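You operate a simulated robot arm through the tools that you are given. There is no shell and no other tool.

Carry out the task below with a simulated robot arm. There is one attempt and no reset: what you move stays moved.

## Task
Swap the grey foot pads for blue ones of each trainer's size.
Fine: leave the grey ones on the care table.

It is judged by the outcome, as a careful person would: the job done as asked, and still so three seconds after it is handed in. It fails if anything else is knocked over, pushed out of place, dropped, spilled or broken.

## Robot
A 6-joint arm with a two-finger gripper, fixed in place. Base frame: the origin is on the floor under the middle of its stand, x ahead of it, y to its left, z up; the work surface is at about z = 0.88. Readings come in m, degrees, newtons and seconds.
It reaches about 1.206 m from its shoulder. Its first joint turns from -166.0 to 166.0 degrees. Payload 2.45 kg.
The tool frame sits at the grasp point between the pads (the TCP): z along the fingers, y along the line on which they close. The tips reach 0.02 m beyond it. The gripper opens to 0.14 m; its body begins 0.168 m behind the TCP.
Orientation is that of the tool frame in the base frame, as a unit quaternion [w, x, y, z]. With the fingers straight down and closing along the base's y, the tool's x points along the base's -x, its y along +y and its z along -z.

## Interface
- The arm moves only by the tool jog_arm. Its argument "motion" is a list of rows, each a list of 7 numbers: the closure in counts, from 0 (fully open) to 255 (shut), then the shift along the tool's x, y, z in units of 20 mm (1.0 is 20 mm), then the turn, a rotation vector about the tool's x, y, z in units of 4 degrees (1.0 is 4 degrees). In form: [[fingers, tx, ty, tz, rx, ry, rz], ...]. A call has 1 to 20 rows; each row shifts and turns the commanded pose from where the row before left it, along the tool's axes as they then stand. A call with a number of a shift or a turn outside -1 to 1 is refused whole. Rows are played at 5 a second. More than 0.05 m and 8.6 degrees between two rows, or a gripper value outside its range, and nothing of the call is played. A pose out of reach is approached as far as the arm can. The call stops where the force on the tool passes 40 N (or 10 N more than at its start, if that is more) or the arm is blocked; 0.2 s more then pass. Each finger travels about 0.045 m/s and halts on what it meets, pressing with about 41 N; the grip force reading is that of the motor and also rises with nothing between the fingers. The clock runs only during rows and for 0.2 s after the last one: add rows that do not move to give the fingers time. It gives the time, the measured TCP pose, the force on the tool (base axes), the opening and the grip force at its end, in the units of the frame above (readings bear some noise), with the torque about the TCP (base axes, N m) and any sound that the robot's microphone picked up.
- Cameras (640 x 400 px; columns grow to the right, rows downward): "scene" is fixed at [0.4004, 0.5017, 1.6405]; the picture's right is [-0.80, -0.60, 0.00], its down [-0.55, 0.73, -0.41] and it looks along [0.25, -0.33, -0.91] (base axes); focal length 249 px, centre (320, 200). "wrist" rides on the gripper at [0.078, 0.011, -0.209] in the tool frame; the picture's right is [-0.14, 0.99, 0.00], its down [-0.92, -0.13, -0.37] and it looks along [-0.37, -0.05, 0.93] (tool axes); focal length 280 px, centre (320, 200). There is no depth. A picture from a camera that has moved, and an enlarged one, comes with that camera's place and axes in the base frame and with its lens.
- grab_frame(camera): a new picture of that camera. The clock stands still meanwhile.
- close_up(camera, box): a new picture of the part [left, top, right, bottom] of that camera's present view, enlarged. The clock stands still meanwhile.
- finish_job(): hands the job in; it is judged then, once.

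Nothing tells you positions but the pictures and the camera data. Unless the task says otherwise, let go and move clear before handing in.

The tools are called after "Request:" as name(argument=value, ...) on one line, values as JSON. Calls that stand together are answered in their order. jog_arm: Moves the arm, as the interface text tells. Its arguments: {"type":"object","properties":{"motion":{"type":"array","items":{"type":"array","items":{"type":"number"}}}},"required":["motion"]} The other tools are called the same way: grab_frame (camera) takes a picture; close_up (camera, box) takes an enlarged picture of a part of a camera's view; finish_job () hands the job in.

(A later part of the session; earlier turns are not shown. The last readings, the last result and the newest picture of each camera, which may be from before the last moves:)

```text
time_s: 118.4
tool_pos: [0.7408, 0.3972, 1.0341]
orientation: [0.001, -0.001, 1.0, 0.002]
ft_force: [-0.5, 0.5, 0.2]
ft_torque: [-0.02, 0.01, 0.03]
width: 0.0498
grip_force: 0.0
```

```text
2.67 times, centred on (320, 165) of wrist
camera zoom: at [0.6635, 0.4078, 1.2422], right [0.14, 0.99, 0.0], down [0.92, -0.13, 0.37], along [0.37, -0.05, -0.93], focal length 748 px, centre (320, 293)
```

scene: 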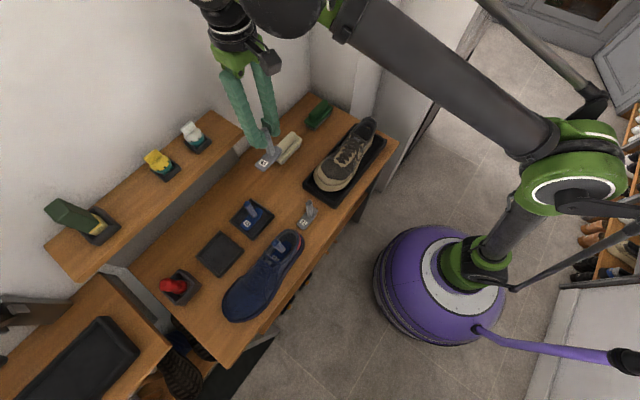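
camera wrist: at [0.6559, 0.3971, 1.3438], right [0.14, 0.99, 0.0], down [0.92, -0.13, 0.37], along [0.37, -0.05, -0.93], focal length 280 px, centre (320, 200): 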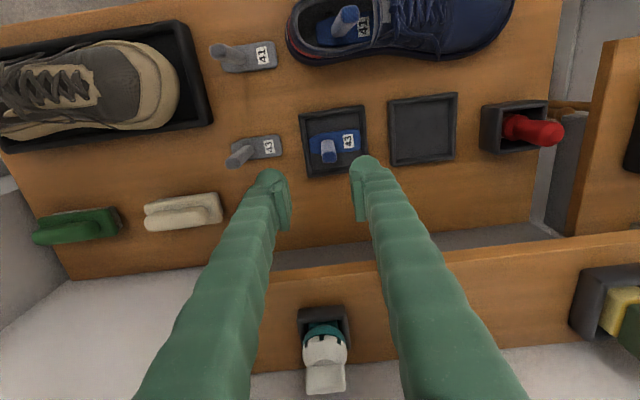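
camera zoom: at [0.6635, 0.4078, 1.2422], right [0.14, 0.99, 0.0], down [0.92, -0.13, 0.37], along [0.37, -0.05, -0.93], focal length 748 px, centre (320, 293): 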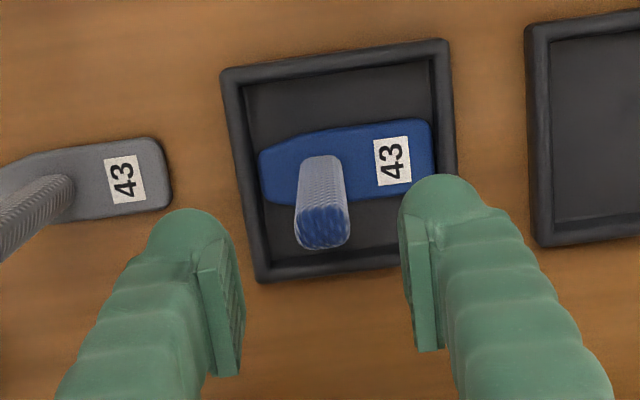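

Centred. I descend the rest and grip.

Request:
jog_arm(motion=[[164, 0, 0, 1, 0, 0, 0], [164, 0, 0, 1, 0, 0, 0], [164, 0, 0, 1, 0, 0, 0], [164, 0, 0, 0.25, 0, 0, 0], [164, 0, 0, 0, 0, 0, 0]])

Request:
close_up(camera="wrist", box=[220, 90, 420, 240])

```text
time_s: 119.6
tool_pos: [0.7431, 0.3985, 0.9703]
orientation: [0.001, -0.001, 1.0, 0.001]
ft_force: [-0.4, 0.0, 0.0]
ft_torque: [0.05, 0.01, -0.01]
width: 0.0503
grip_force: 0.1
```

```text
2.67 times, centred on (320, 165) of wrist
camera zoom: at [0.6647, 0.4088, 1.1776], right [0.14, 0.99, 0.0], down [0.92, -0.13, 0.37], along [0.37, -0.05, -0.93], focal length 748 px, centre (320, 293)
```

zoom: 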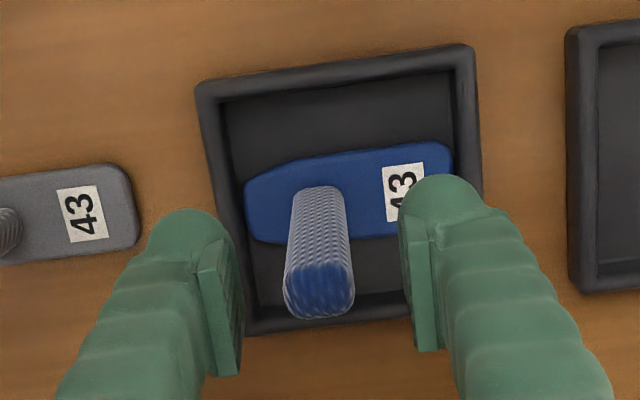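

Request:
jog_arm(motion=[[190, 0, 0, 0, 0, 0, 0], [220, 0, 0, 0, 0, 0, 0], [255, 0, 0, 0, 0, 0, 0], [255, 0, 0, 0, 0, 0, 0], [255, 0, 0, 0, 0, 0, 0]])

Request:
jog_arm(motion=[[255, 0, 0, -0.5, 0, 0, 0], [255, 0, 0, -1, 0, 0, 0], [255, 0, 0, -1, 0, 0, 0], [255, 0, 0, -1, 0, 0, 0], [255, 0, 0, -1, 0, 0, 0], [255, 0, 0, -1, 0, 0, 0], [255, 0, 0, -1, 0, 0, 0], [255, 0, 0, -1, 0, 0, 0], [255, 0, 0, -1, 0, 0, 0], [255, 0, 0, -1, 0, 0, 0], [255, 0, 0, 0, 0, 0, 0]])

Request:
grab_frame(camera="wrist")

```text
time_s: 120.8
tool_pos: [0.7431, 0.3975, 0.9702]
orientation: [0.0, -0.001, 1.0, 0.0]
ft_force: [-0.3, -1.2, -0.3]
ft_torque: [-0.02, 0.01, 0.0]
width: 0.0182
grip_force: 41.3
```

```text
time_s: 123.2
tool_pos: [0.7411, 0.3974, 1.159]
orientation: [0.001, -0.002, 1.0, 0.002]
ft_force: [-0.7, -0.7, -0.3]
ft_torque: [0.04, 0.0, -0.04]
width: 0.0179
grip_force: 40.9
```

```text
taken
camera wrist: at [0.6634, 0.4081, 1.3668], right [0.14, 0.99, 0.0], down [0.92, -0.13, 0.37], along [0.37, -0.05, -0.93], focal length 280 px, centre (320, 200)
```

wrist: 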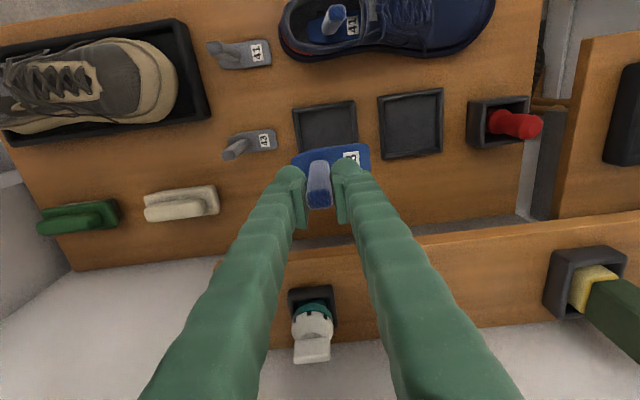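

Blue 43 is held. I carry it over to the tan trainer.

Request:
jog_arm(motion=[[255, 0.305, -0.995, 0, 0, 0, 0], [255, 0.305, -0.995, 0, 0, 0, 0], [255, 0.305, -0.995, 0, 0, 0, 0], [255, 0.305, -0.995, 0, 0, 0, 0], [255, 0.305, -0.995, 0, 0, 0, 0], [255, 0.305, -0.995, 0, 0, 0, 0], [255, 0.305, -0.995, 0, 0, 0, 0], [255, 0.305, -0.995, 0, 0, 0, 0], [255, 0.305, -0.995, 0, 0, 0, 0], [255, 0.305, -0.995, 0, 0, 0, 0], [255, 0.305, -0.995, 0, 0, 0, 0], [255, 0.305, -0.995, 0, 0, 0, 0], [255, 0.305, -0.995, 0, 0, 0, 0], [255, 0.305, -0.995, 0, 0, 0, 0], [255, 0.305, -0.995, 0, 0, 0, 0], [255, 0.305, -0.995, 0, 0, 0, 0], [255, 0.305, -0.995, 0, 0, 0, 0], [255, 0.305, -0.995, 0, 0, 0, 0], [255, 0.305, -0.995, 0, 0, 0, 0], [255, 0.305, -0.995, 0, 0, 0, 0]])

Request:
grab_frame(camera="wrist")

Request:
close_up(camera="scene", box=[290, 90, 420, 210])

```text
time_s: 127.4
tool_pos: [0.6203, -0.0023, 1.1592]
orientation: [0.002, 0.0, 1.0, 0.001]
ft_force: [0.8, 0.4, -0.2]
ft_torque: [0.01, 0.05, 0.02]
width: 0.0181
grip_force: 41.2
```

```text
taken
camera wrist: at [0.5431, 0.0085, 1.3667], right [0.14, 0.99, 0.0], down [0.92, -0.13, 0.37], along [0.37, -0.05, -0.93], focal length 280 px, centre (320, 200)
```

wrist: 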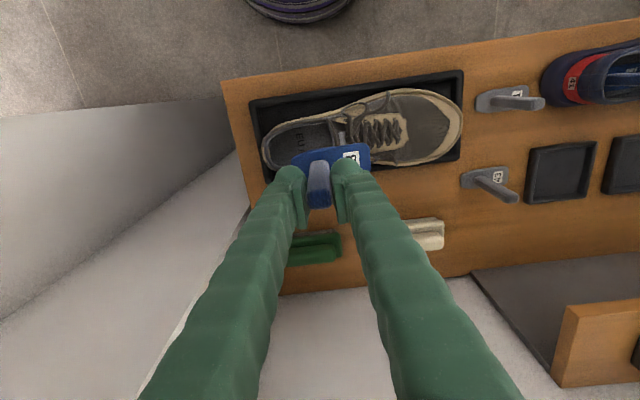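

```text
3.33 times, centred on (355, 150) of scene
camera zoom: at [0.4004, 0.5017, 1.6405], right [-0.8, -0.6, 0.0], down [-0.55, 0.73, -0.41], along [0.25, -0.33, -0.91], focal length 829 px, centre (203, 367)
```

zoom: 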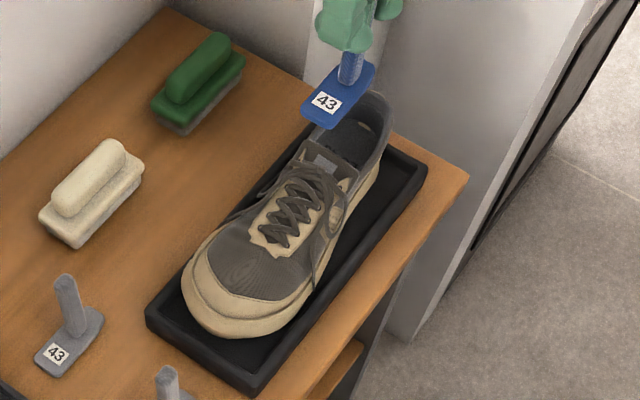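

I pitch the blue pad toe-down to 39° and descend toward the opening as in the successful extraction path.

Request:
jog_arm(motion=[[255, 0, 0, 0, 0.975, 0, 0], [255, 0, 0, 0, 0.975, 0, 0], [255, 0, 0, 0, 0.975, 0, 0], [255, 0, 0, 0, 0.975, 0, 0], [255, 0, 0, 0, 0.975, 0, 0], [255, 0, 0, 0, 0.975, 0, 0], [255, 0, 0, 0, 0.975, 0, 0], [255, 0, 0, 0, 0.975, 0, 0], [255, 0, 0, 0, 0.975, 0, 0], [255, 0, 0, 0, 0.975, 0, 0], [255, 0, 0.6293, 0.7771, 0, 0, 0], [255, 0, 0.6293, 0.7771, 0, 0, 0], [255, 0, 0, 0, 0, 0, 0]])

Request:
close_up(camera="wrist", box=[240, 80, 400, 200])

Request:
close_up(camera="scene", box=[290, 90, 420, 210])

```text
time_s: 130.2
tool_pos: [0.6216, -0.002, 1.118]
orientation: [0.002, 0.0, 0.943, -0.333]
ft_force: [-0.6, 0.4, 0.1]
ft_torque: [0.0, -0.01, -0.01]
width: 0.0181
grip_force: 41.0
```

```text
3.33 times, centred on (320, 140) of wrist
camera zoom: at [0.543, 0.1392, 1.2732], right [0.14, 0.77, -0.62], down [0.92, 0.13, 0.37], along [0.37, -0.62, -0.69], focal length 935 px, centre (320, 400)
```

zoom: 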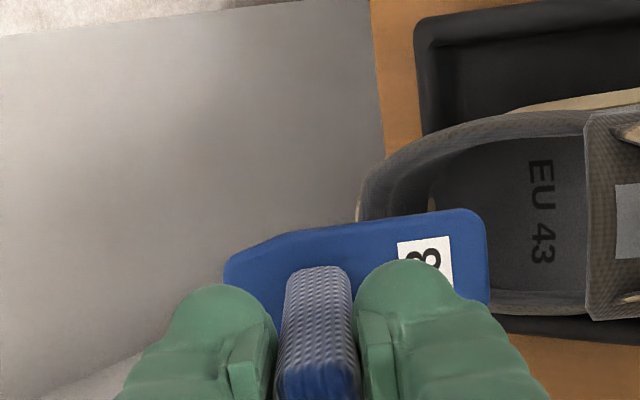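

```text
3.33 times, centred on (355, 150) of scene
camera zoom: at [0.4004, 0.5017, 1.6405], right [-0.8, -0.6, 0.0], down [-0.55, 0.73, -0.41], along [0.25, -0.33, -0.91], focal length 829 px, centre (203, 367)
```

zoom: 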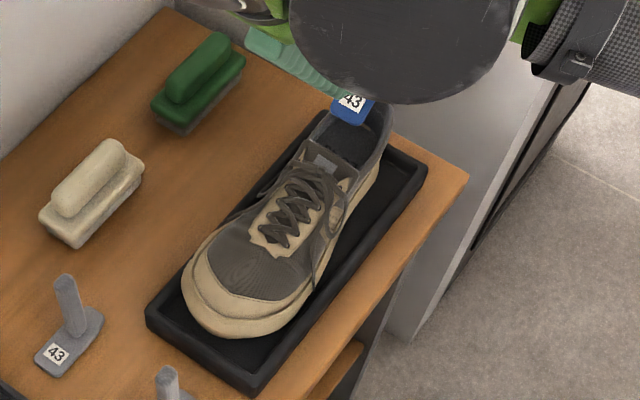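

Lined up with the opening. I descend further and check the approach.

Request:
jog_arm(motion=[[255, 0.1, 0.472, 0.583, 0, 0, 0], [255, 0, 0.472, 0.583, 0, 0, 0], [255, 0, 0, 0, 0, 0, 0]])

Request:
close_up(camera="wrist", box=[240, 80, 400, 200])

Request:
close_up(camera="scene", box=[320, 110, 400, 200])

```text
time_s: 131.0
tool_pos: [0.62, 0.0017, 1.0902]
orientation: [0.002, -0.001, 0.943, -0.333]
ft_force: [-1.8, 0.3, 1.3]
ft_torque: [-0.07, 0.14, -0.04]
width: 0.0177
grip_force: 40.8
```

```text
3.33 times, centred on (320, 140) of wrist
camera zoom: at [0.5411, 0.1403, 1.244], right [0.14, 0.77, -0.62], down [0.92, 0.13, 0.37], along [0.37, -0.62, -0.69], focal length 935 px, centre (320, 400)
```

zoom: 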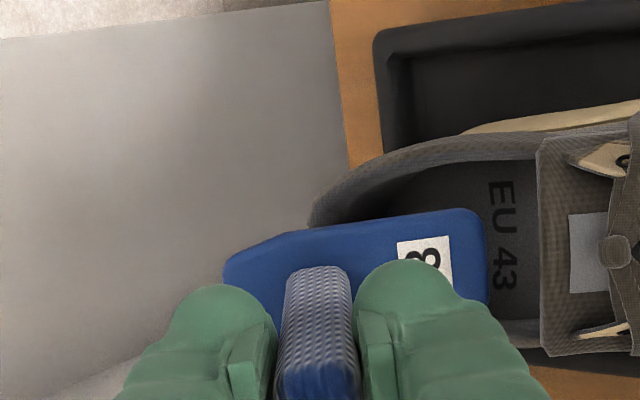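

```text
4.44 times, centred on (360, 155) of scene
camera zoom: at [0.4004, 0.5017, 1.6405], right [-0.8, -0.6, 0.0], down [-0.55, 0.73, -0.41], along [0.25, -0.33, -0.91], focal length 1105 px, centre (142, 400)
```

zoom: 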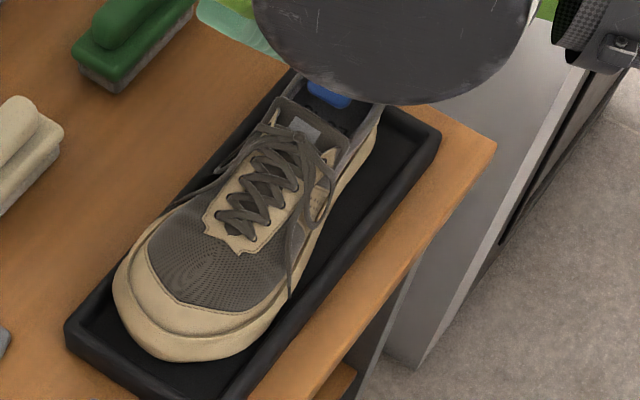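

A faint side contact (≈2 N) says the pad is a bit too far toward +x; the opening's centre computes to x ≈ 0.615. I back up 6 mm, shift -5 mm in x, then continue.

Request:
jog_arm(motion=[[255, 0, -0.189, -0.233, 0, 0, 0], [255, 0.25, 0, 0, 0, 0, 0], [255, 0, 0, 0, 0, 0, 0]])

Request:
jog_arm(motion=[[255, 0, 0.157, 0.194, 0, 0, 0], [255, 0, 0.157, 0.194, 0, 0, 0], [255, 0, 0, 0, 0, 0, 0]])

Request:
close_up(camera="wrist", box=[240, 80, 400, 200])

```text
time_s: 131.8
tool_pos: [0.6135, 0.0001, 1.0939]
orientation: [0.001, -0.001, 0.943, -0.333]
ft_force: [-0.1, 0.9, -0.1]
ft_torque: [0.03, -0.01, 0.01]
width: 0.0181
grip_force: 41.1
```

```text
time_s: 132.6
tool_pos: [0.6138, 0.0003, 1.0849]
orientation: [0.002, 0.0, 0.943, -0.332]
ft_force: [0.3, 0.7, -0.3]
ft_torque: [0.0, 0.0, -0.01]
width: 0.0182
grip_force: 41.2
```

```text
3.33 times, centred on (320, 140) of wrist
camera zoom: at [0.5354, 0.1401, 1.2396], right [0.14, 0.77, -0.62], down [0.92, 0.13, 0.37], along [0.37, -0.62, -0.69], focal length 935 px, centre (320, 400)
```

zoom: 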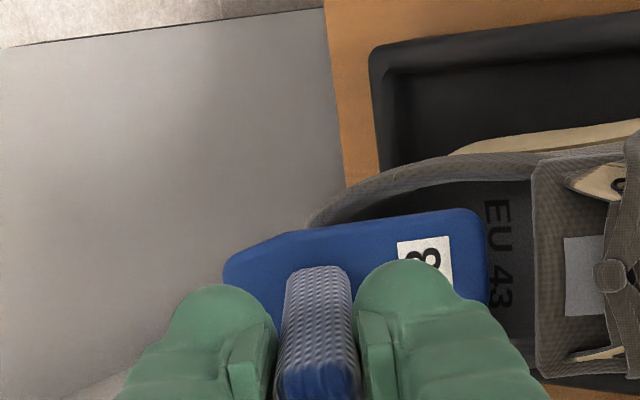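

Contact is gone. I continue: a little lower, then slide the pad forward along its own length under the tongue.

Request:
jog_arm(motion=[[255, 0, 0.126, 0.155, 0, 0, 0], [255, 0, 0.25, 0, 0, 0, 0], [255, 0, 0.25, 0, 0, 0, 0], [255, 0, 0, 0, 0, 0, 0]])

Request:
jog_arm(motion=[[255, 0, 0.25, 0, 0, 0, 0], [255, 0, 0.25, 0, 0, 0, 0], [255, 0, 0, 0, 0, 0, 0]])

Request:
close_up(camera="wrist", box=[240, 80, 400, 200])

Request:
close_up(camera="scene", box=[320, 110, 400, 200])

```text
time_s: 133.6
tool_pos: [0.6144, 0.0077, 1.0754]
orientation: [0.0, 0.0, 0.943, -0.332]
ft_force: [0.1, -0.3, -0.3]
ft_torque: [0.03, -0.02, -0.06]
width: 0.018
grip_force: 41.4
```

```text
time_s: 134.4
tool_pos: [0.6127, 0.0165, 1.0689]
orientation: [0.002, -0.001, 0.943, -0.334]
ft_force: [-0.7, -0.8, -0.4]
ft_torque: [-0.01, -0.01, -0.03]
width: 0.0179
grip_force: 40.9
```

```text
3.33 times, centred on (320, 140) of wrist
camera zoom: at [0.5347, 0.1556, 1.2233], right [0.14, 0.77, -0.62], down [0.92, 0.13, 0.37], along [0.37, -0.62, -0.69], focal length 935 px, centre (320, 400)
```

zoom: 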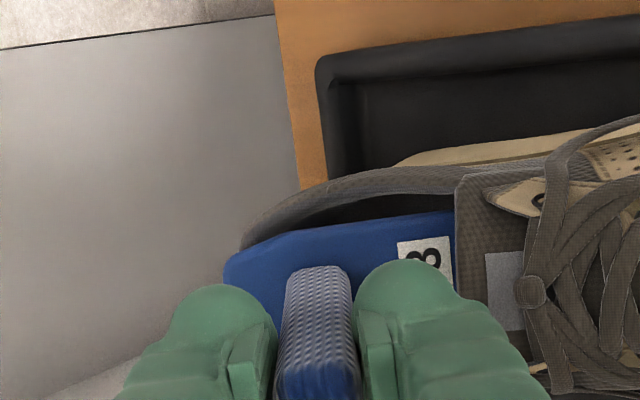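

```text
4.44 times, centred on (360, 155) of scene
camera zoom: at [0.4004, 0.5017, 1.6405], right [-0.8, -0.6, 0.0], down [-0.55, 0.73, -0.41], along [0.25, -0.33, -0.91], focal length 1105 px, centre (142, 400)
```

zoom: 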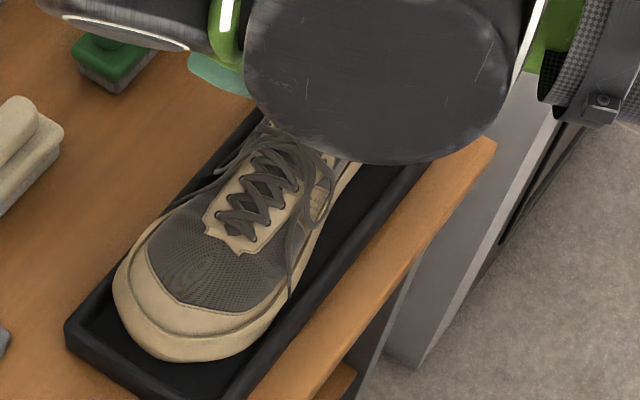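

The toe has slipped under the tongue without contact and the shoe hasn't moved. I continue forward 15 mm.

Request:
jog_arm(motion=[[255, 0, 0.25, 0, 0, 0, 0], [255, 0, 0.25, 0, 0, 0, 0], [255, 0, 0, 0, 0, 0, 0]])

Request:
jog_arm(motion=[[255, 0, 0.25, 0.03, 0, 0, 0], [255, 0, 0, 0, 0, 0, 0]])

Request:
close_up(camera="wrist", box=[240, 80, 400, 200])

```text
time_s: 135.2
tool_pos: [0.6122, 0.0224, 1.0625]
orientation: [0.003, -0.001, 0.943, -0.334]
ft_force: [0.4, 0.2, 0.1]
ft_torque: [0.04, -0.01, 0.0]
width: 0.0177
grip_force: 41.2
```

```text
time_s: 135.8
tool_pos: [0.6127, 0.0264, 1.059]
orientation: [0.001, 0.0, 0.943, -0.333]
ft_force: [0.5, -0.2, -0.5]
ft_torque: [0.01, -0.03, 0.01]
width: 0.0181
grip_force: 40.7
```

```text
3.33 times, centred on (320, 140) of wrist
camera zoom: at [0.535, 0.1664, 1.2132], right [0.14, 0.77, -0.62], down [0.92, 0.13, 0.37], along [0.37, -0.62, -0.69], focal length 935 px, centre (320, 400)
```

zoom: 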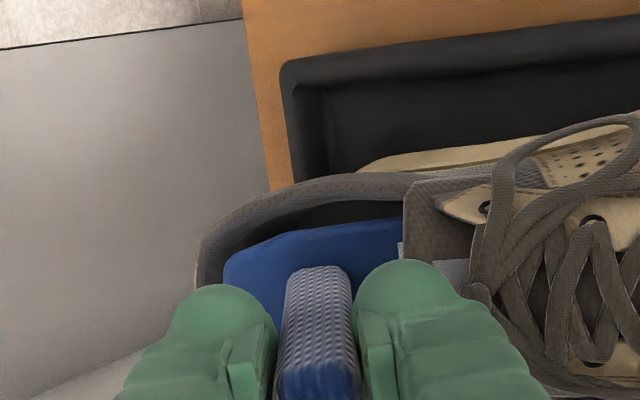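

Now I gradually level the pad, pivoting about its toe, with readings in between.

Request:
jog_arm(motion=[[255, 0, -0.0916, 0.2286, -1, 0, 0], [255, 0, -0.1544, 0.2241, -1, 0, 0], [255, 0, 0, 0, 0, 0, 0]])

Request:
jog_arm(motion=[[255, 0, -0.1757, 0.1931, -1, 0, 0], [255, 0, 0, 0, 0, 0, 0]])

Request:
close_up(camera="wrist", box=[240, 80, 400, 200])

Request:
close_up(camera="scene", box=[320, 110, 400, 200])

```text
time_s: 136.6
tool_pos: [0.6131, 0.0168, 1.0553]
orientation: [0.002, 0.001, 0.964, -0.266]
ft_force: [0.2, -0.4, -0.5]
ft_torque: [-0.01, -0.03, 0.0]
width: 0.018
grip_force: 40.9
```

```text
time_s: 137.2
tool_pos: [0.6149, 0.0129, 1.0525]
orientation: [0.001, 0.0, 0.973, -0.233]
ft_force: [-0.3, 0.0, -0.3]
ft_torque: [0.01, 0.0, 0.01]
width: 0.0178
grip_force: 40.6
```

```text
3.33 times, centred on (320, 140) of wrist
camera zoom: at [0.5362, 0.1162, 1.2328], right [0.14, 0.88, -0.45], down [0.92, 0.05, 0.39], along [0.37, -0.47, -0.81], focal length 935 px, centre (320, 400)
```

zoom: 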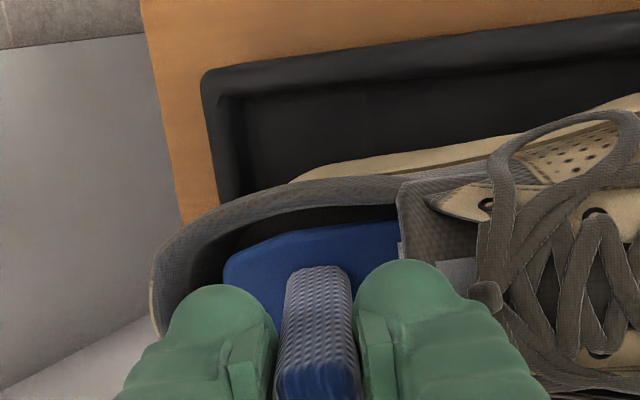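

```text
4.44 times, centred on (360, 155) of scene
camera zoom: at [0.4004, 0.5017, 1.6405], right [-0.8, -0.6, 0.0], down [-0.55, 0.73, -0.41], along [0.25, -0.33, -0.91], focal length 1105 px, centre (142, 400)
```

zoom: 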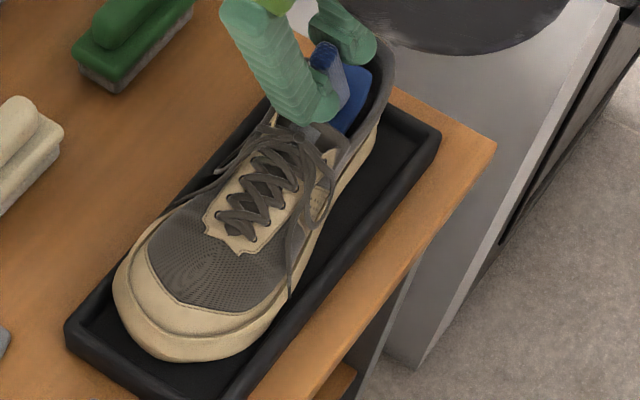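

Still free of contact; the shoe is still. Continue leveling.

Request:
jog_arm(motion=[[255, 0, -0.1797, 0.1981, -1, 0, 0], [255, 0, 0, 0, 0, 0, 0]])

Request:
jog_arm(motion=[[255, 0, -0.1576, 0.1919, -1, 0, 0], [255, 0, 0, 0, 0, 0, 0]])

Request:
close_up(camera="wrist", box=[240, 80, 400, 200])

```text
time_s: 137.8
tool_pos: [0.6151, 0.0076, 1.0503]
orientation: [0.002, 0.0, 0.98, -0.198]
ft_force: [2.1, 0.1, -0.4]
ft_torque: [-0.03, -0.17, 0.1]
width: 0.018
grip_force: 40.8
```

```text
time_s: 138.4
tool_pos: [0.6133, 0.0025, 1.0493]
orientation: [0.002, 0.0, 0.986, -0.164]
ft_force: [2.3, 0.6, -0.2]
ft_torque: [0.01, -0.16, 0.08]
width: 0.018
grip_force: 41.4
```

```text
3.33 times, centred on (320, 140) of wrist
camera zoom: at [0.5353, 0.0804, 1.2414], right [0.14, 0.94, -0.32], down [0.92, 0.0, 0.39], along [0.37, -0.35, -0.86], focal length 935 px, centre (320, 400)
```

zoom: 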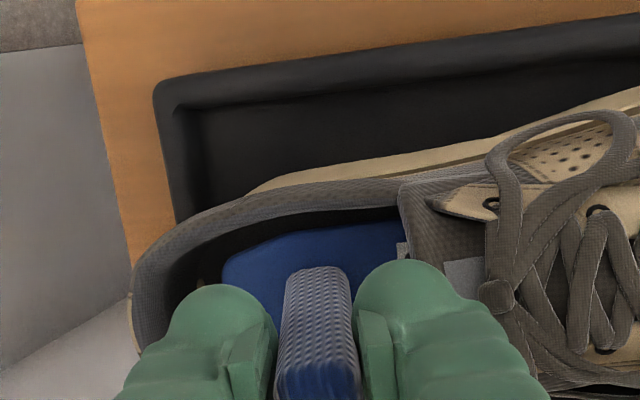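

A slight +x force (≈2 N) means the pad grazes the -x inner wall. I shift 2.5 mm to +x and continue.

Request:
jog_arm(motion=[[255, -0.125, 0, 0, 0, 0, 0], [255, 0, 0, 0, 0, 0, 0]])

Request:
jog_arm(motion=[[255, 0, -0.1797, 0.2152, -1, 0, 0], [255, 0, 0, 0, 0, 0, 0]])

Request:
close_up(camera="scene", box=[320, 110, 400, 200])

```text
time_s: 139.0
tool_pos: [0.6162, 0.0029, 1.0494]
orientation: [0.001, -0.001, 0.987, -0.164]
ft_force: [0.5, -1.2, -0.1]
ft_torque: [0.0, 0.0, -0.01]
width: 0.0181
grip_force: 40.8
```

```text
time_s: 139.6
tool_pos: [0.6157, -0.0007, 1.0461]
orientation: [0.002, 0.0, 0.992, -0.13]
ft_force: [0.1, 0.3, -0.8]
ft_torque: [-0.01, 0.01, -0.02]
width: 0.0181
grip_force: 41.1
```

```text
4.44 times, centred on (360, 155) of scene
camera zoom: at [0.4004, 0.5017, 1.6405], right [-0.8, -0.6, 0.0], down [-0.55, 0.73, -0.41], along [0.25, -0.33, -0.91], focal length 1105 px, centre (142, 400)
```

zoom: 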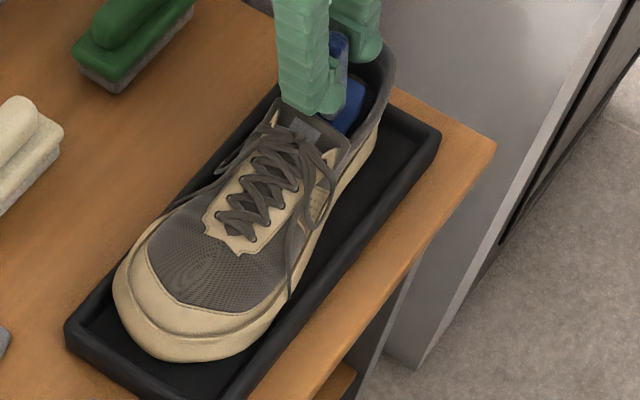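

Contact-free again. Next leveling steps.

Request:
jog_arm(motion=[[255, 0, -0.1782, 0.2237, -1, 0, 0], [255, 0, 0, 0, 0, 0, 0]])

Request:
jog_arm(motion=[[255, 0, -0.2052, 0.2283, -1, 0, 0], [255, 0, 0, 0, 0, 0, 0]])

Request:
close_up(camera="wrist", box=[240, 110, 400, 230])

```text
time_s: 140.2
tool_pos: [0.6151, -0.0073, 1.0419]
orientation: [0.001, -0.001, 0.995, -0.096]
ft_force: [-0.3, 0.0, -0.2]
ft_torque: [0.02, 0.0, -0.01]
width: 0.018
grip_force: 41.2
```

```text
time_s: 140.8
tool_pos: [0.6154, -0.0112, 1.0381]
orientation: [0.002, -0.001, 0.998, -0.061]
ft_force: [-0.6, 0.1, 0.0]
ft_torque: [0.01, 0.01, 0.0]
width: 0.018
grip_force: 40.8
```

```text
3.33 times, centred on (320, 170) of wrist
camera zoom: at [0.5379, 0.0244, 1.2427], right [0.14, 0.98, -0.12], down [0.92, -0.08, 0.38], along [0.37, -0.16, -0.92], focal length 935 px, centre (320, 300)
```

zoom: 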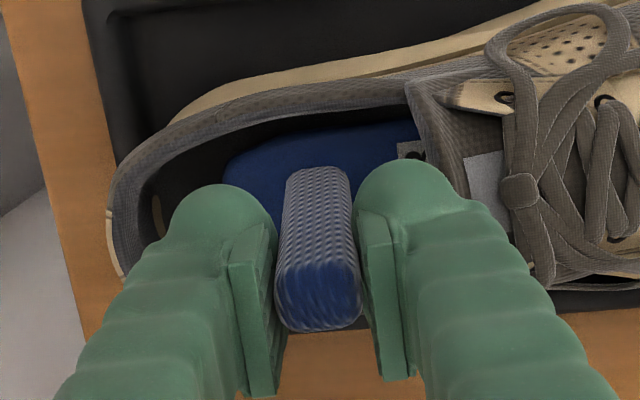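

The pad now lies almost where the grey one was. Final leveling and gentle lowering to the insole.

Request:
jog_arm(motion=[[255, 0, -0.1622, 0.1559, -0.65, 0, 0], [255, 0, 0, 0, 0, 0, 0]])

Request:
jog_arm(motion=[[255, 0, 0, 0.08, 0, 0, 0], [255, 0, 0, 0, 0, 0, 0]])

Request:
jog_arm(motion=[[255, 0, 0, 0.08, 0, 0, 0], [255, 0, 0, 0, 0, 0, 0]])

```text
time_s: 141.4
tool_pos: [0.6157, -0.0154, 1.037]
orientation: [0.002, -0.001, 0.999, -0.038]
ft_force: [-0.6, 0.1, 0.4]
ft_torque: [-0.03, 0.0, -0.01]
width: 0.0181
grip_force: 41.1
```

```text
time_s: 142.0
tool_pos: [0.6149, -0.0168, 1.0332]
orientation: [0.002, -0.001, 0.999, -0.038]
ft_force: [-0.4, 0.7, -0.9]
ft_torque: [0.01, 0.02, -0.01]
width: 0.0179
grip_force: 40.6
```

```text
time_s: 142.6
tool_pos: [0.6174, -0.015, 1.0327]
orientation: [0.002, -0.001, 0.999, -0.037]
ft_force: [-0.6, 0.2, 0.3]
ft_torque: [0.01, 0.0, 0.0]
width: 0.0182
grip_force: 41.2
```

Request:
jog_arm(motion=[[255, 0, 0, 0.06, 0, 0, 0], [255, 0, 0, 0, 0, 0, 0]])

Request:
jog_arm(motion=[[255, 0, 0, 0.06, 0, 0, 0], [255, 0, 0, 0, 0, 0, 0]])

Request:
close_up(camera="wrist", box=[240, 110, 400, 230])

```text
time_s: 143.2
tool_pos: [0.6158, -0.016, 1.0297]
orientation: [0.002, -0.001, 0.999, -0.037]
ft_force: [-0.7, -0.9, 0.8]
ft_torque: [0.01, -0.02, 0.02]
width: 0.0179
grip_force: 41.3
```

```text
time_s: 143.8
tool_pos: [0.617, -0.0149, 1.0296]
orientation: [0.001, -0.001, 0.999, -0.038]
ft_force: [-0.5, -4.0, 11.7]
ft_torque: [0.1, -0.12, -0.09]
width: 0.0181
grip_force: 40.8
```

```text
3.33 times, centred on (320, 170) of wrist
camera zoom: at [0.5373, 0.0107, 1.2366], right [0.14, 0.99, -0.07], down [0.92, -0.1, 0.38], along [0.37, -0.12, -0.92], focal length 935 px, centre (320, 300)
```

zoom: 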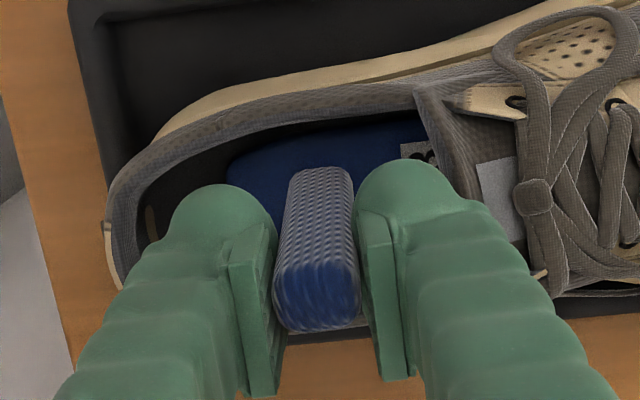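

Contact at z ≈ 1.0295, the same as the grey pad's original seat, which also confirms the shoe is fully seated. I release.

Request:
jog_arm(motion=[[255, 0, 0, -0.02, 0, 0, 0], [240, 0, 0, 0, 0, 0, 0], [220, 0, 0, 0, 0, 0, 0], [200, 0, 0, 0, 0, 0, 0], [182, 0, 0, 0, 0, 0, 0], [182, 0, 0, 0, 0, 0, 0]])

Request:
close_up(camera="wrist", box=[240, 110, 400, 230])

```text
time_s: 145.2
tool_pos: [0.6152, -0.0145, 1.0314]
orientation: [0.002, 0.0, 0.999, -0.037]
ft_force: [0.0, 0.6, -1.2]
ft_torque: [-0.02, 0.05, 0.01]
width: 0.04
grip_force: 0.1
```

```text
3.33 times, centred on (320, 170) of wrist
camera zoom: at [0.5378, 0.0115, 1.237], right [0.14, 0.99, -0.07], down [0.92, -0.1, 0.38], along [0.37, -0.12, -0.92], focal length 935 px, centre (320, 300)
```

zoom: 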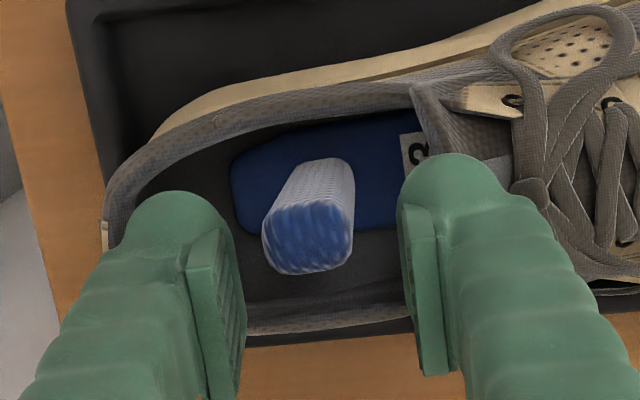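

After release the handle leans toward -x, so the insole is rolled: the shoe's +x edge must be perched on the tray's rim. I lift away and look before correcting the shoe.

Request:
jog_arm(motion=[[164, 0, 0, -0.5, 0, 0, 0], [164, 0, 0, -1, 0, 0, 0], [164, 0, 0, -1, 0, 0, 0], [164, 0, 0, -1, 0, 0, 0], [164, 0, 0, -1, 0, 0, 0], [164, 0, 0, -1, 0, 0, 0], [164, 0, 0, -1, 0, 0, 0], [164, 0, 0, -1, -1, 0, 0], [164, 0, 0, -1, -0.1, 0, 0], [164, 0, 0, -1, 0, 0, 0], [164, 0, 0, 0, 0, 0, 0]])

Request:
grab_frame(camera="wrist")

Request:
close_up(camera="scene", box=[300, 95, 400, 210])

Request:
close_up(camera="wrist", box=[240, 80, 480, 210])

```text
time_s: 147.6
tool_pos: [0.6138, -0.0041, 1.2205]
orientation: [0.001, -0.001, 1.0, 0.0]
ft_force: [0.3, 0.1, -0.8]
ft_torque: [-0.02, -0.01, 0.02]
width: 0.0501
grip_force: 0.0
```

```text
taken
camera wrist: at [0.5363, 0.0061, 1.4284], right [0.14, 0.99, 0.0], down [0.92, -0.13, 0.37], along [0.37, -0.05, -0.93], focal length 280 px, centre (320, 200)
```

wrist: 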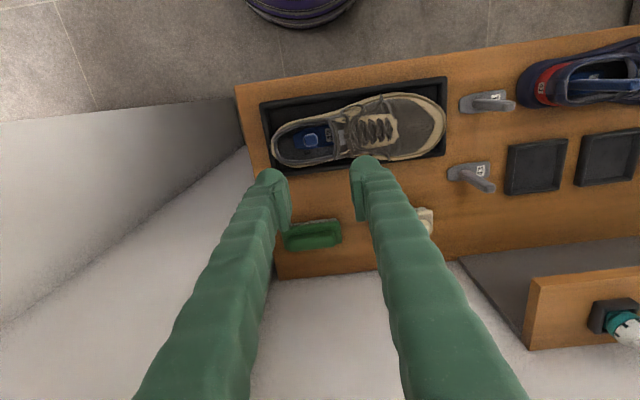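

```text
3.48 times, centred on (350, 152) of scene
camera zoom: at [0.4004, 0.5017, 1.6405], right [-0.8, -0.6, 0.0], down [-0.55, 0.73, -0.41], along [0.25, -0.33, -0.91], focal length 865 px, centre (216, 365)
```

zoom: 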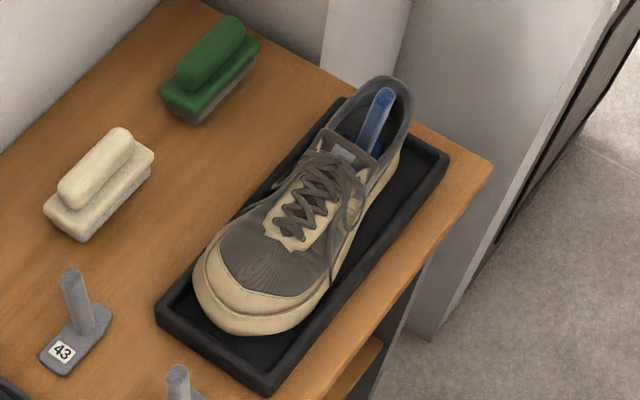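

```text
2.67 times, centred on (360, 145) of wrist
camera zoom: at [0.5363, 0.0061, 1.4284], right [0.14, 0.99, 0.0], down [0.92, -0.13, 0.37], along [0.37, -0.05, -0.93], focal length 748 px, centre (213, 347)
```

zoom: 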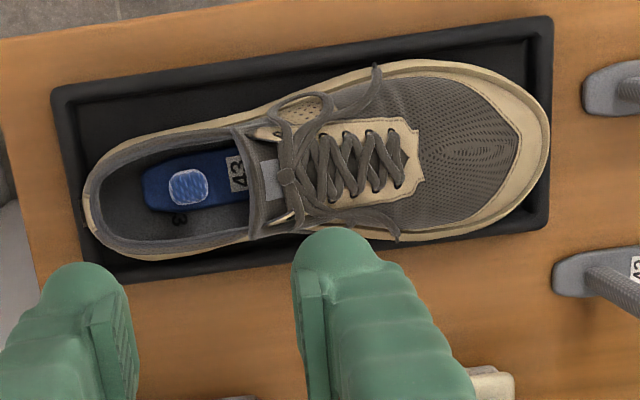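

The handle leans ~10° toward -x: the shoe's +x side is up on the tray rim near the toe ball. I'll gently push the shoe's +x side back (-x) with closed fingers at about y = 0.13. First I move to the free table strip on that side.

Request:
jog_arm(motion=[[200, -0.94, 0.957, 0, 0, 0, 0], [255, -0.94, 0.957, 0, 0, 0, 0], [255, -0.94, 0.957, 0, 0, 0, 0], [255, -0.94, 0.957, 0, 0, 0, 0], [255, -0.94, 0.957, 0, 0, 0, 0], [255, -0.94, 0.957, 0, 0, 0, 0], [255, -0.94, 0.957, 0, 0, 0, 0], [255, 0, 0, 1, 0, 0, 0], [255, 0, 0, 1, 0, 0, 0], [255, 0, 0, 1, 0, 0, 0], [255, 0, 0, 1, 0, 0, 0], [255, 0, 0, 1, 0, 0, 0], [255, 0, 0, 0, 0, 0, 0]])

Request:
grab_frame(camera="wrist")

Request:
close_up(camera="scene", box=[230, 80, 400, 220])

```text
time_s: 150.4
tool_pos: [0.7488, 0.1297, 1.1211]
orientation: [0.001, -0.001, 1.0, 0.001]
ft_force: [0.2, -0.5, 0.9]
ft_torque: [0.01, 0.02, 0.03]
width: 0.0
grip_force: 29.6
```

```text
taken
camera wrist: at [0.6701, 0.1399, 1.3282], right [0.14, 0.99, 0.0], down [0.92, -0.13, 0.37], along [0.37, -0.05, -0.93], focal length 280 px, centre (320, 200)
```

wrist: 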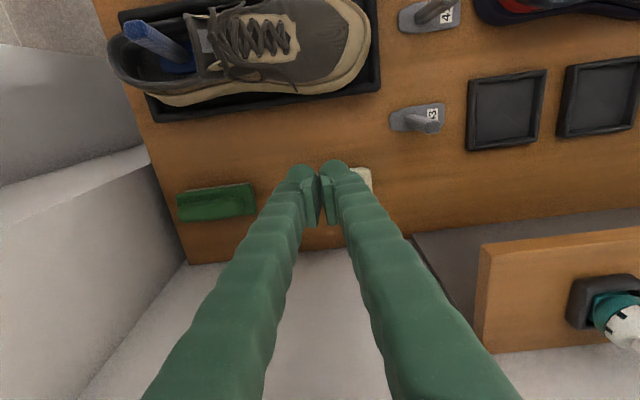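

```text
2.86 times, centred on (315, 150) of scene
camera zoom: at [0.4004, 0.5017, 1.6405], right [-0.8, -0.6, 0.0], down [-0.55, 0.73, -0.41], along [0.25, -0.33, -0.91], focal length 710 px, centre (334, 343)
```

zoom: 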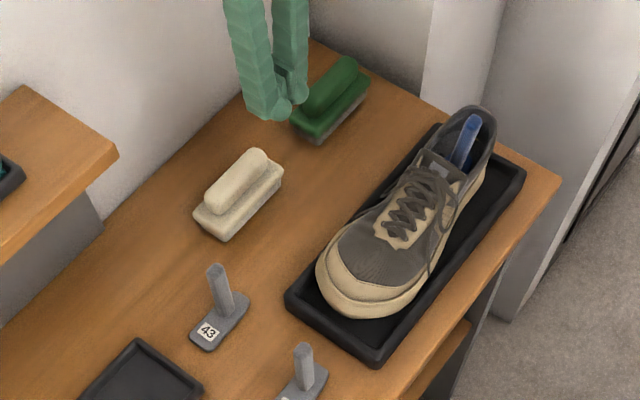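

Request:
close_up(camera="wrist", box=[100, 0, 390, 130])

Request:
close_up(camera="wrist", box=[240, 40, 400, 220])

```text
2.21 times, centred on (245, 65) of wrist
camera zoom: at [0.6701, 0.1399, 1.3282], right [0.14, 0.99, 0.0], down [0.92, -0.13, 0.37], along [0.37, -0.05, -0.93], focal length 619 px, centre (486, 498)
```

zoom: 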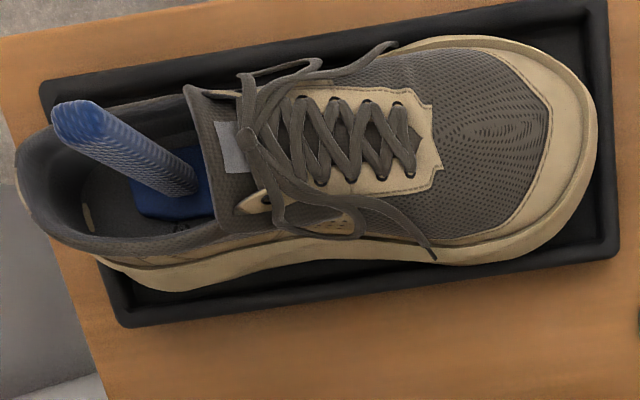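

```text
2.22 times, centred on (320, 130) of wrist
camera zoom: at [0.6701, 0.1399, 1.3282], right [0.14, 0.99, 0.0], down [0.92, -0.13, 0.37], along [0.37, -0.05, -0.93], focal length 623 px, centre (320, 356)
```

zoom: 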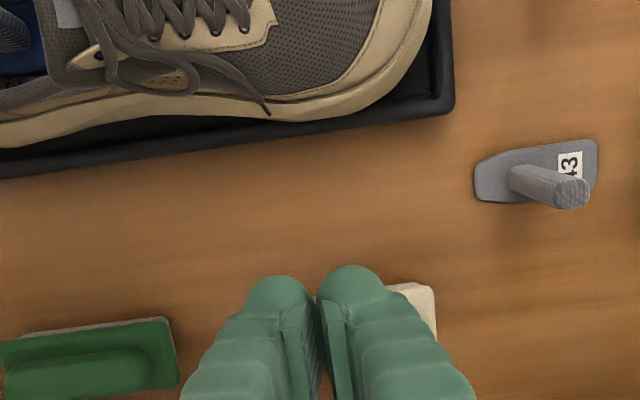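

The sole's +x edge overlaps the tray rim by several mm at the toe ball. I descend beside the shoe (clear of the brush) with closed fingers.

Request:
jog_arm(motion=[[255, 0.65, 0, 0, 0, 0, 0], [255, 0, 0, 1, 0, 0, 0], [255, 0, 0, 1, 0, 0, 0], [255, 0, 0, 1, 0, 0, 0], [255, 0, 0, 1, 0, 0, 0], [255, 0, 0, 1, 0, 0, 0], [255, 0, 0, 1, 0, 0, 0], [255, 0, 0, 1, 0, 0, 0], [255, 0, 0, 0, 0, 0, 0]])

Request:
grab_frame(camera="wrist")

Request:
close_up(camera="scene", box=[230, 80, 400, 220])

```text
time_s: 152.4
tool_pos: [0.7359, 0.1298, 0.9817]
orientation: [0.002, -0.001, 1.0, 0.0]
ft_force: [1.3, 1.1, 0.0]
ft_torque: [0.01, -0.01, -0.03]
width: 0.0
grip_force: 29.7
```

```text
taken
camera wrist: at [0.6582, 0.1404, 1.1886], right [0.14, 0.99, 0.0], down [0.92, -0.13, 0.37], along [0.37, -0.05, -0.93], focal length 280 px, centre (320, 200)
```

wrist: 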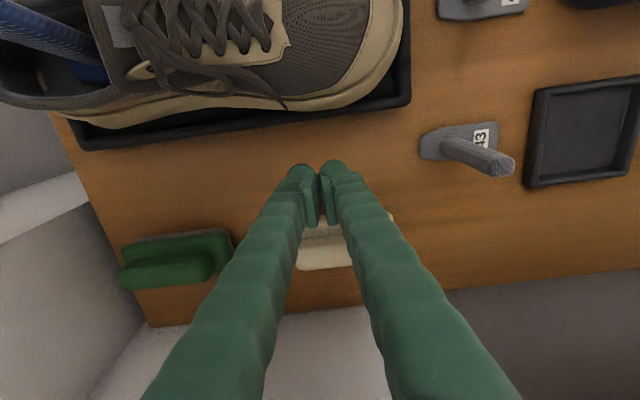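

```text
2.86 times, centred on (315, 150) of scene
camera zoom: at [0.4004, 0.5017, 1.6405], right [-0.8, -0.6, 0.0], down [-0.55, 0.73, -0.41], along [0.25, -0.33, -0.91], focal length 710 px, centre (334, 343)
```

zoom: 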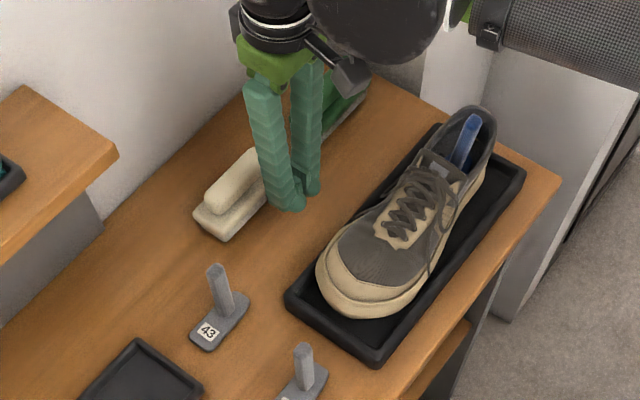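

Request:
jog_arm(motion=[[255, 0, 0, 1, 0, 0, 0], [255, 0, 0, 1, 0, 0, 0], [255, 0, 0, 0.55, 0, 0, 0], [255, 0.5, 0, 0, 0, 0, 0], [255, 0.5, 0, 0, 0, 0, 0], [255, 0, 0, 0, 0, 0, 0]])

Request:
grab_frame(camera="wrist")

Request:
close_up(camera="wrist", box=[220, 60, 420, 220])

```text
time_s: 153.8
tool_pos: [0.7149, 0.13, 0.9289]
orientation: [0.002, -0.001, 1.0, 0.001]
ft_force: [-0.2, 0.6, -0.1]
ft_torque: [0.02, 0.01, -0.02]
width: 0.0
grip_force: 29.7
```

```text
taken
camera wrist: at [0.6366, 0.1403, 1.1369], right [0.14, 0.99, 0.0], down [0.92, -0.13, 0.37], along [0.37, -0.05, -0.93], focal length 280 px, centre (320, 200)
```

wrist: 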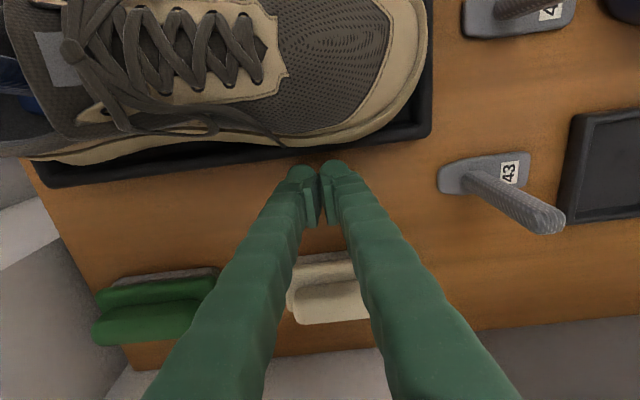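

```text
2.50 times, centred on (320, 140) of wrist
camera zoom: at [0.6366, 0.1403, 1.1369], right [0.14, 0.99, 0.0], down [0.92, -0.13, 0.37], along [0.37, -0.05, -0.93], focal length 701 px, centre (320, 350)
```

zoom: 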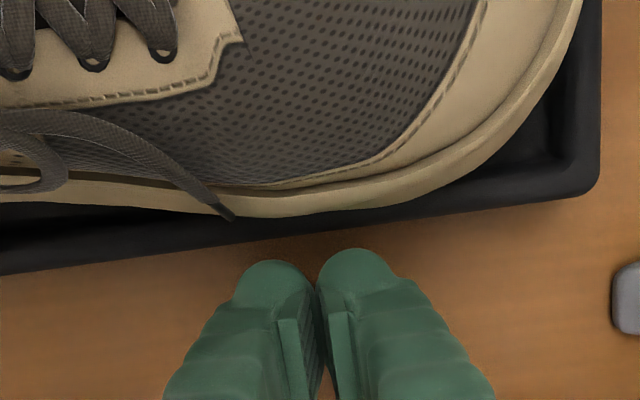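

About 13 mm gap to the sole. I approach and then push in 2 mm steps, monitoring force.

Request:
jog_arm(motion=[[255, 0.25, 0, 0, 0, 0, 0], [255, 0.25, 0, 0, 0, 0, 0], [255, 0, 0, 0, 0, 0, 0]])

Request:
jog_arm(motion=[[255, 0.1, 0, 0, 0, 0, 0], [255, 0.1, 0, 0, 0, 0, 0], [255, 0, 0, 0, 0, 0, 0]])

Request:
close_up(camera="wrist", box=[220, 60, 420, 220])

```text
time_s: 154.6
tool_pos: [0.7046, 0.1307, 0.9288]
orientation: [0.002, 0.0, 1.0, 0.001]
ft_force: [-0.2, 0.3, -0.2]
ft_torque: [-0.01, -0.01, -0.03]
width: 0.0004
grip_force: 29.4
```

```text
time_s: 155.4
tool_pos: [0.7033, 0.1292, 0.9293]
orientation: [0.004, 0.0, 1.0, 0.0]
ft_force: [12.7, 0.5, 4.5]
ft_torque: [-0.01, -0.11, -0.04]
width: 0.0001
grip_force: 29.8
stopped in row 3: the force on the tool passed its limit at 42 N (the readings are from after the stop); the commanded pose is now the measured one
```

```text
2.50 times, centred on (320, 140) of wrist
camera zoom: at [0.6248, 0.1404, 1.1367], right [0.14, 0.99, 0.0], down [0.92, -0.13, 0.37], along [0.37, -0.05, -0.93], focal length 701 px, centre (320, 350)
```

zoom: 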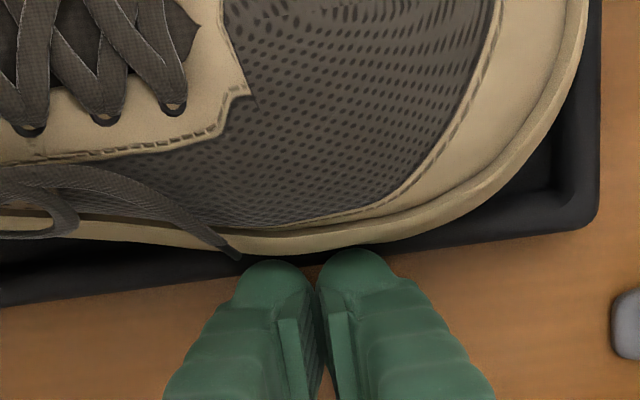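

The push met a hard stop immediately — likely the fingertips caught the tray's rim rather than the shoe. I back off, raise 16 mm so only the shoe is touched, and retry.

Request:
jog_arm(motion=[[255, -0.25, 0, 0, 0, 0, 0], [255, 0, 0, -0.8, 0, 0, 0], [255, 0, 0, 0, 0, 0, 0]])

Request:
close_up(camera="wrist", box=[220, 60, 420, 220])

Request:
close_up(camera="scene", box=[290, 110, 400, 210])

```text
time_s: 156.2
tool_pos: [0.7061, 0.13, 0.9449]
orientation: [0.002, -0.001, 1.0, 0.001]
ft_force: [-0.1, 0.4, -1.5]
ft_torque: [-0.01, -0.06, -0.05]
width: 0.0
grip_force: 30.1
```

```text
2.50 times, centred on (320, 140) of wrist
camera zoom: at [0.6281, 0.1404, 1.1526], right [0.14, 0.99, 0.0], down [0.92, -0.13, 0.37], along [0.37, -0.05, -0.93], focal length 701 px, centre (320, 350)
```

zoom: 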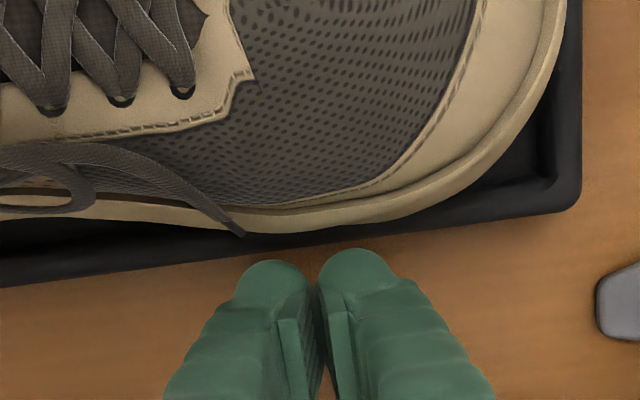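

```text
4.00 times, centred on (345, 160) of scene
camera zoom: at [0.4004, 0.5017, 1.6405], right [-0.8, -0.6, 0.0], down [-0.55, 0.73, -0.41], along [0.25, -0.33, -0.91], focal length 994 px, centre (220, 360)
```

zoom: 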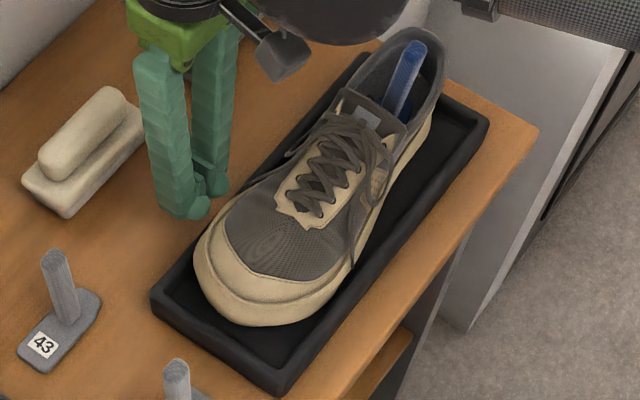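

Request:
jog_arm(motion=[[255, 0.15, 0, 0, 0, 0, 0], [255, 0, 0, 0, 0, 0, 0]])

Request:
jog_arm(motion=[[255, 0.1, 0, 0, 0, 0, 0], [255, 0, 0, 0, 0, 0, 0]])

Request:
jog_arm(motion=[[255, 0.1, 0, 0, 0, 0, 0], [255, 0, 0, 0, 0, 0, 0]])

Request:
close_up(camera="wrist", box=[220, 60, 420, 220])

Request:
close_up(camera="scene", box=[290, 110, 400, 210])

```text
time_s: 156.8
tool_pos: [0.7033, 0.131, 0.9445]
orientation: [0.002, -0.001, 1.0, 0.001]
ft_force: [-0.3, 0.1, 0.3]
ft_torque: [0.0, -0.02, 0.01]
width: 0.0001
grip_force: 29.6
```

```text
time_s: 157.4
tool_pos: [0.7018, 0.1306, 0.9454]
orientation: [0.002, -0.001, 1.0, 0.0]
ft_force: [0.5, 0.7, 0.5]
ft_torque: [0.04, 0.0, 0.0]
width: 0.0
grip_force: 29.5
```

```text
time_s: 158.0
tool_pos: [0.7017, 0.1294, 0.9437]
orientation: [0.002, -0.001, 1.0, 0.001]
ft_force: [0.6, 0.3, 0.3]
ft_torque: [0.01, 0.02, 0.01]
width: 0.0
grip_force: 29.1
```

```text
2.50 times, centred on (320, 140) of wrist
camera zoom: at [0.6223, 0.1407, 1.1524], right [0.14, 0.99, 0.0], down [0.92, -0.13, 0.37], along [0.37, -0.05, -0.93], focal length 701 px, centre (320, 350)
```

zoom: 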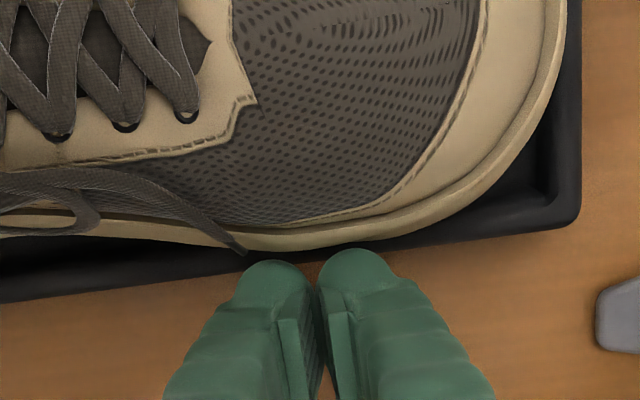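

```text
4.00 times, centred on (345, 160) of scene
camera zoom: at [0.4004, 0.5017, 1.6405], right [-0.8, -0.6, 0.0], down [-0.55, 0.73, -0.41], along [0.25, -0.33, -0.91], focal length 994 px, centre (220, 360)
```

zoom: 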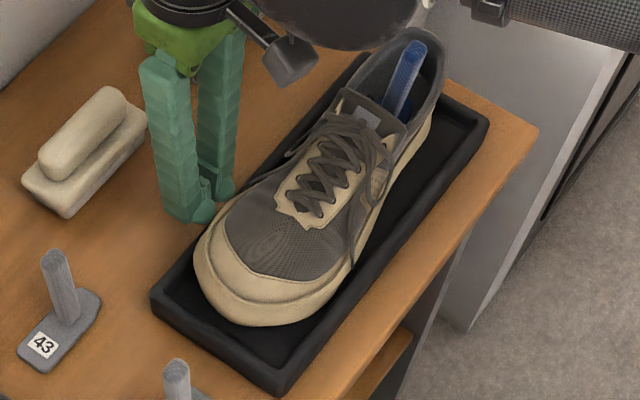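

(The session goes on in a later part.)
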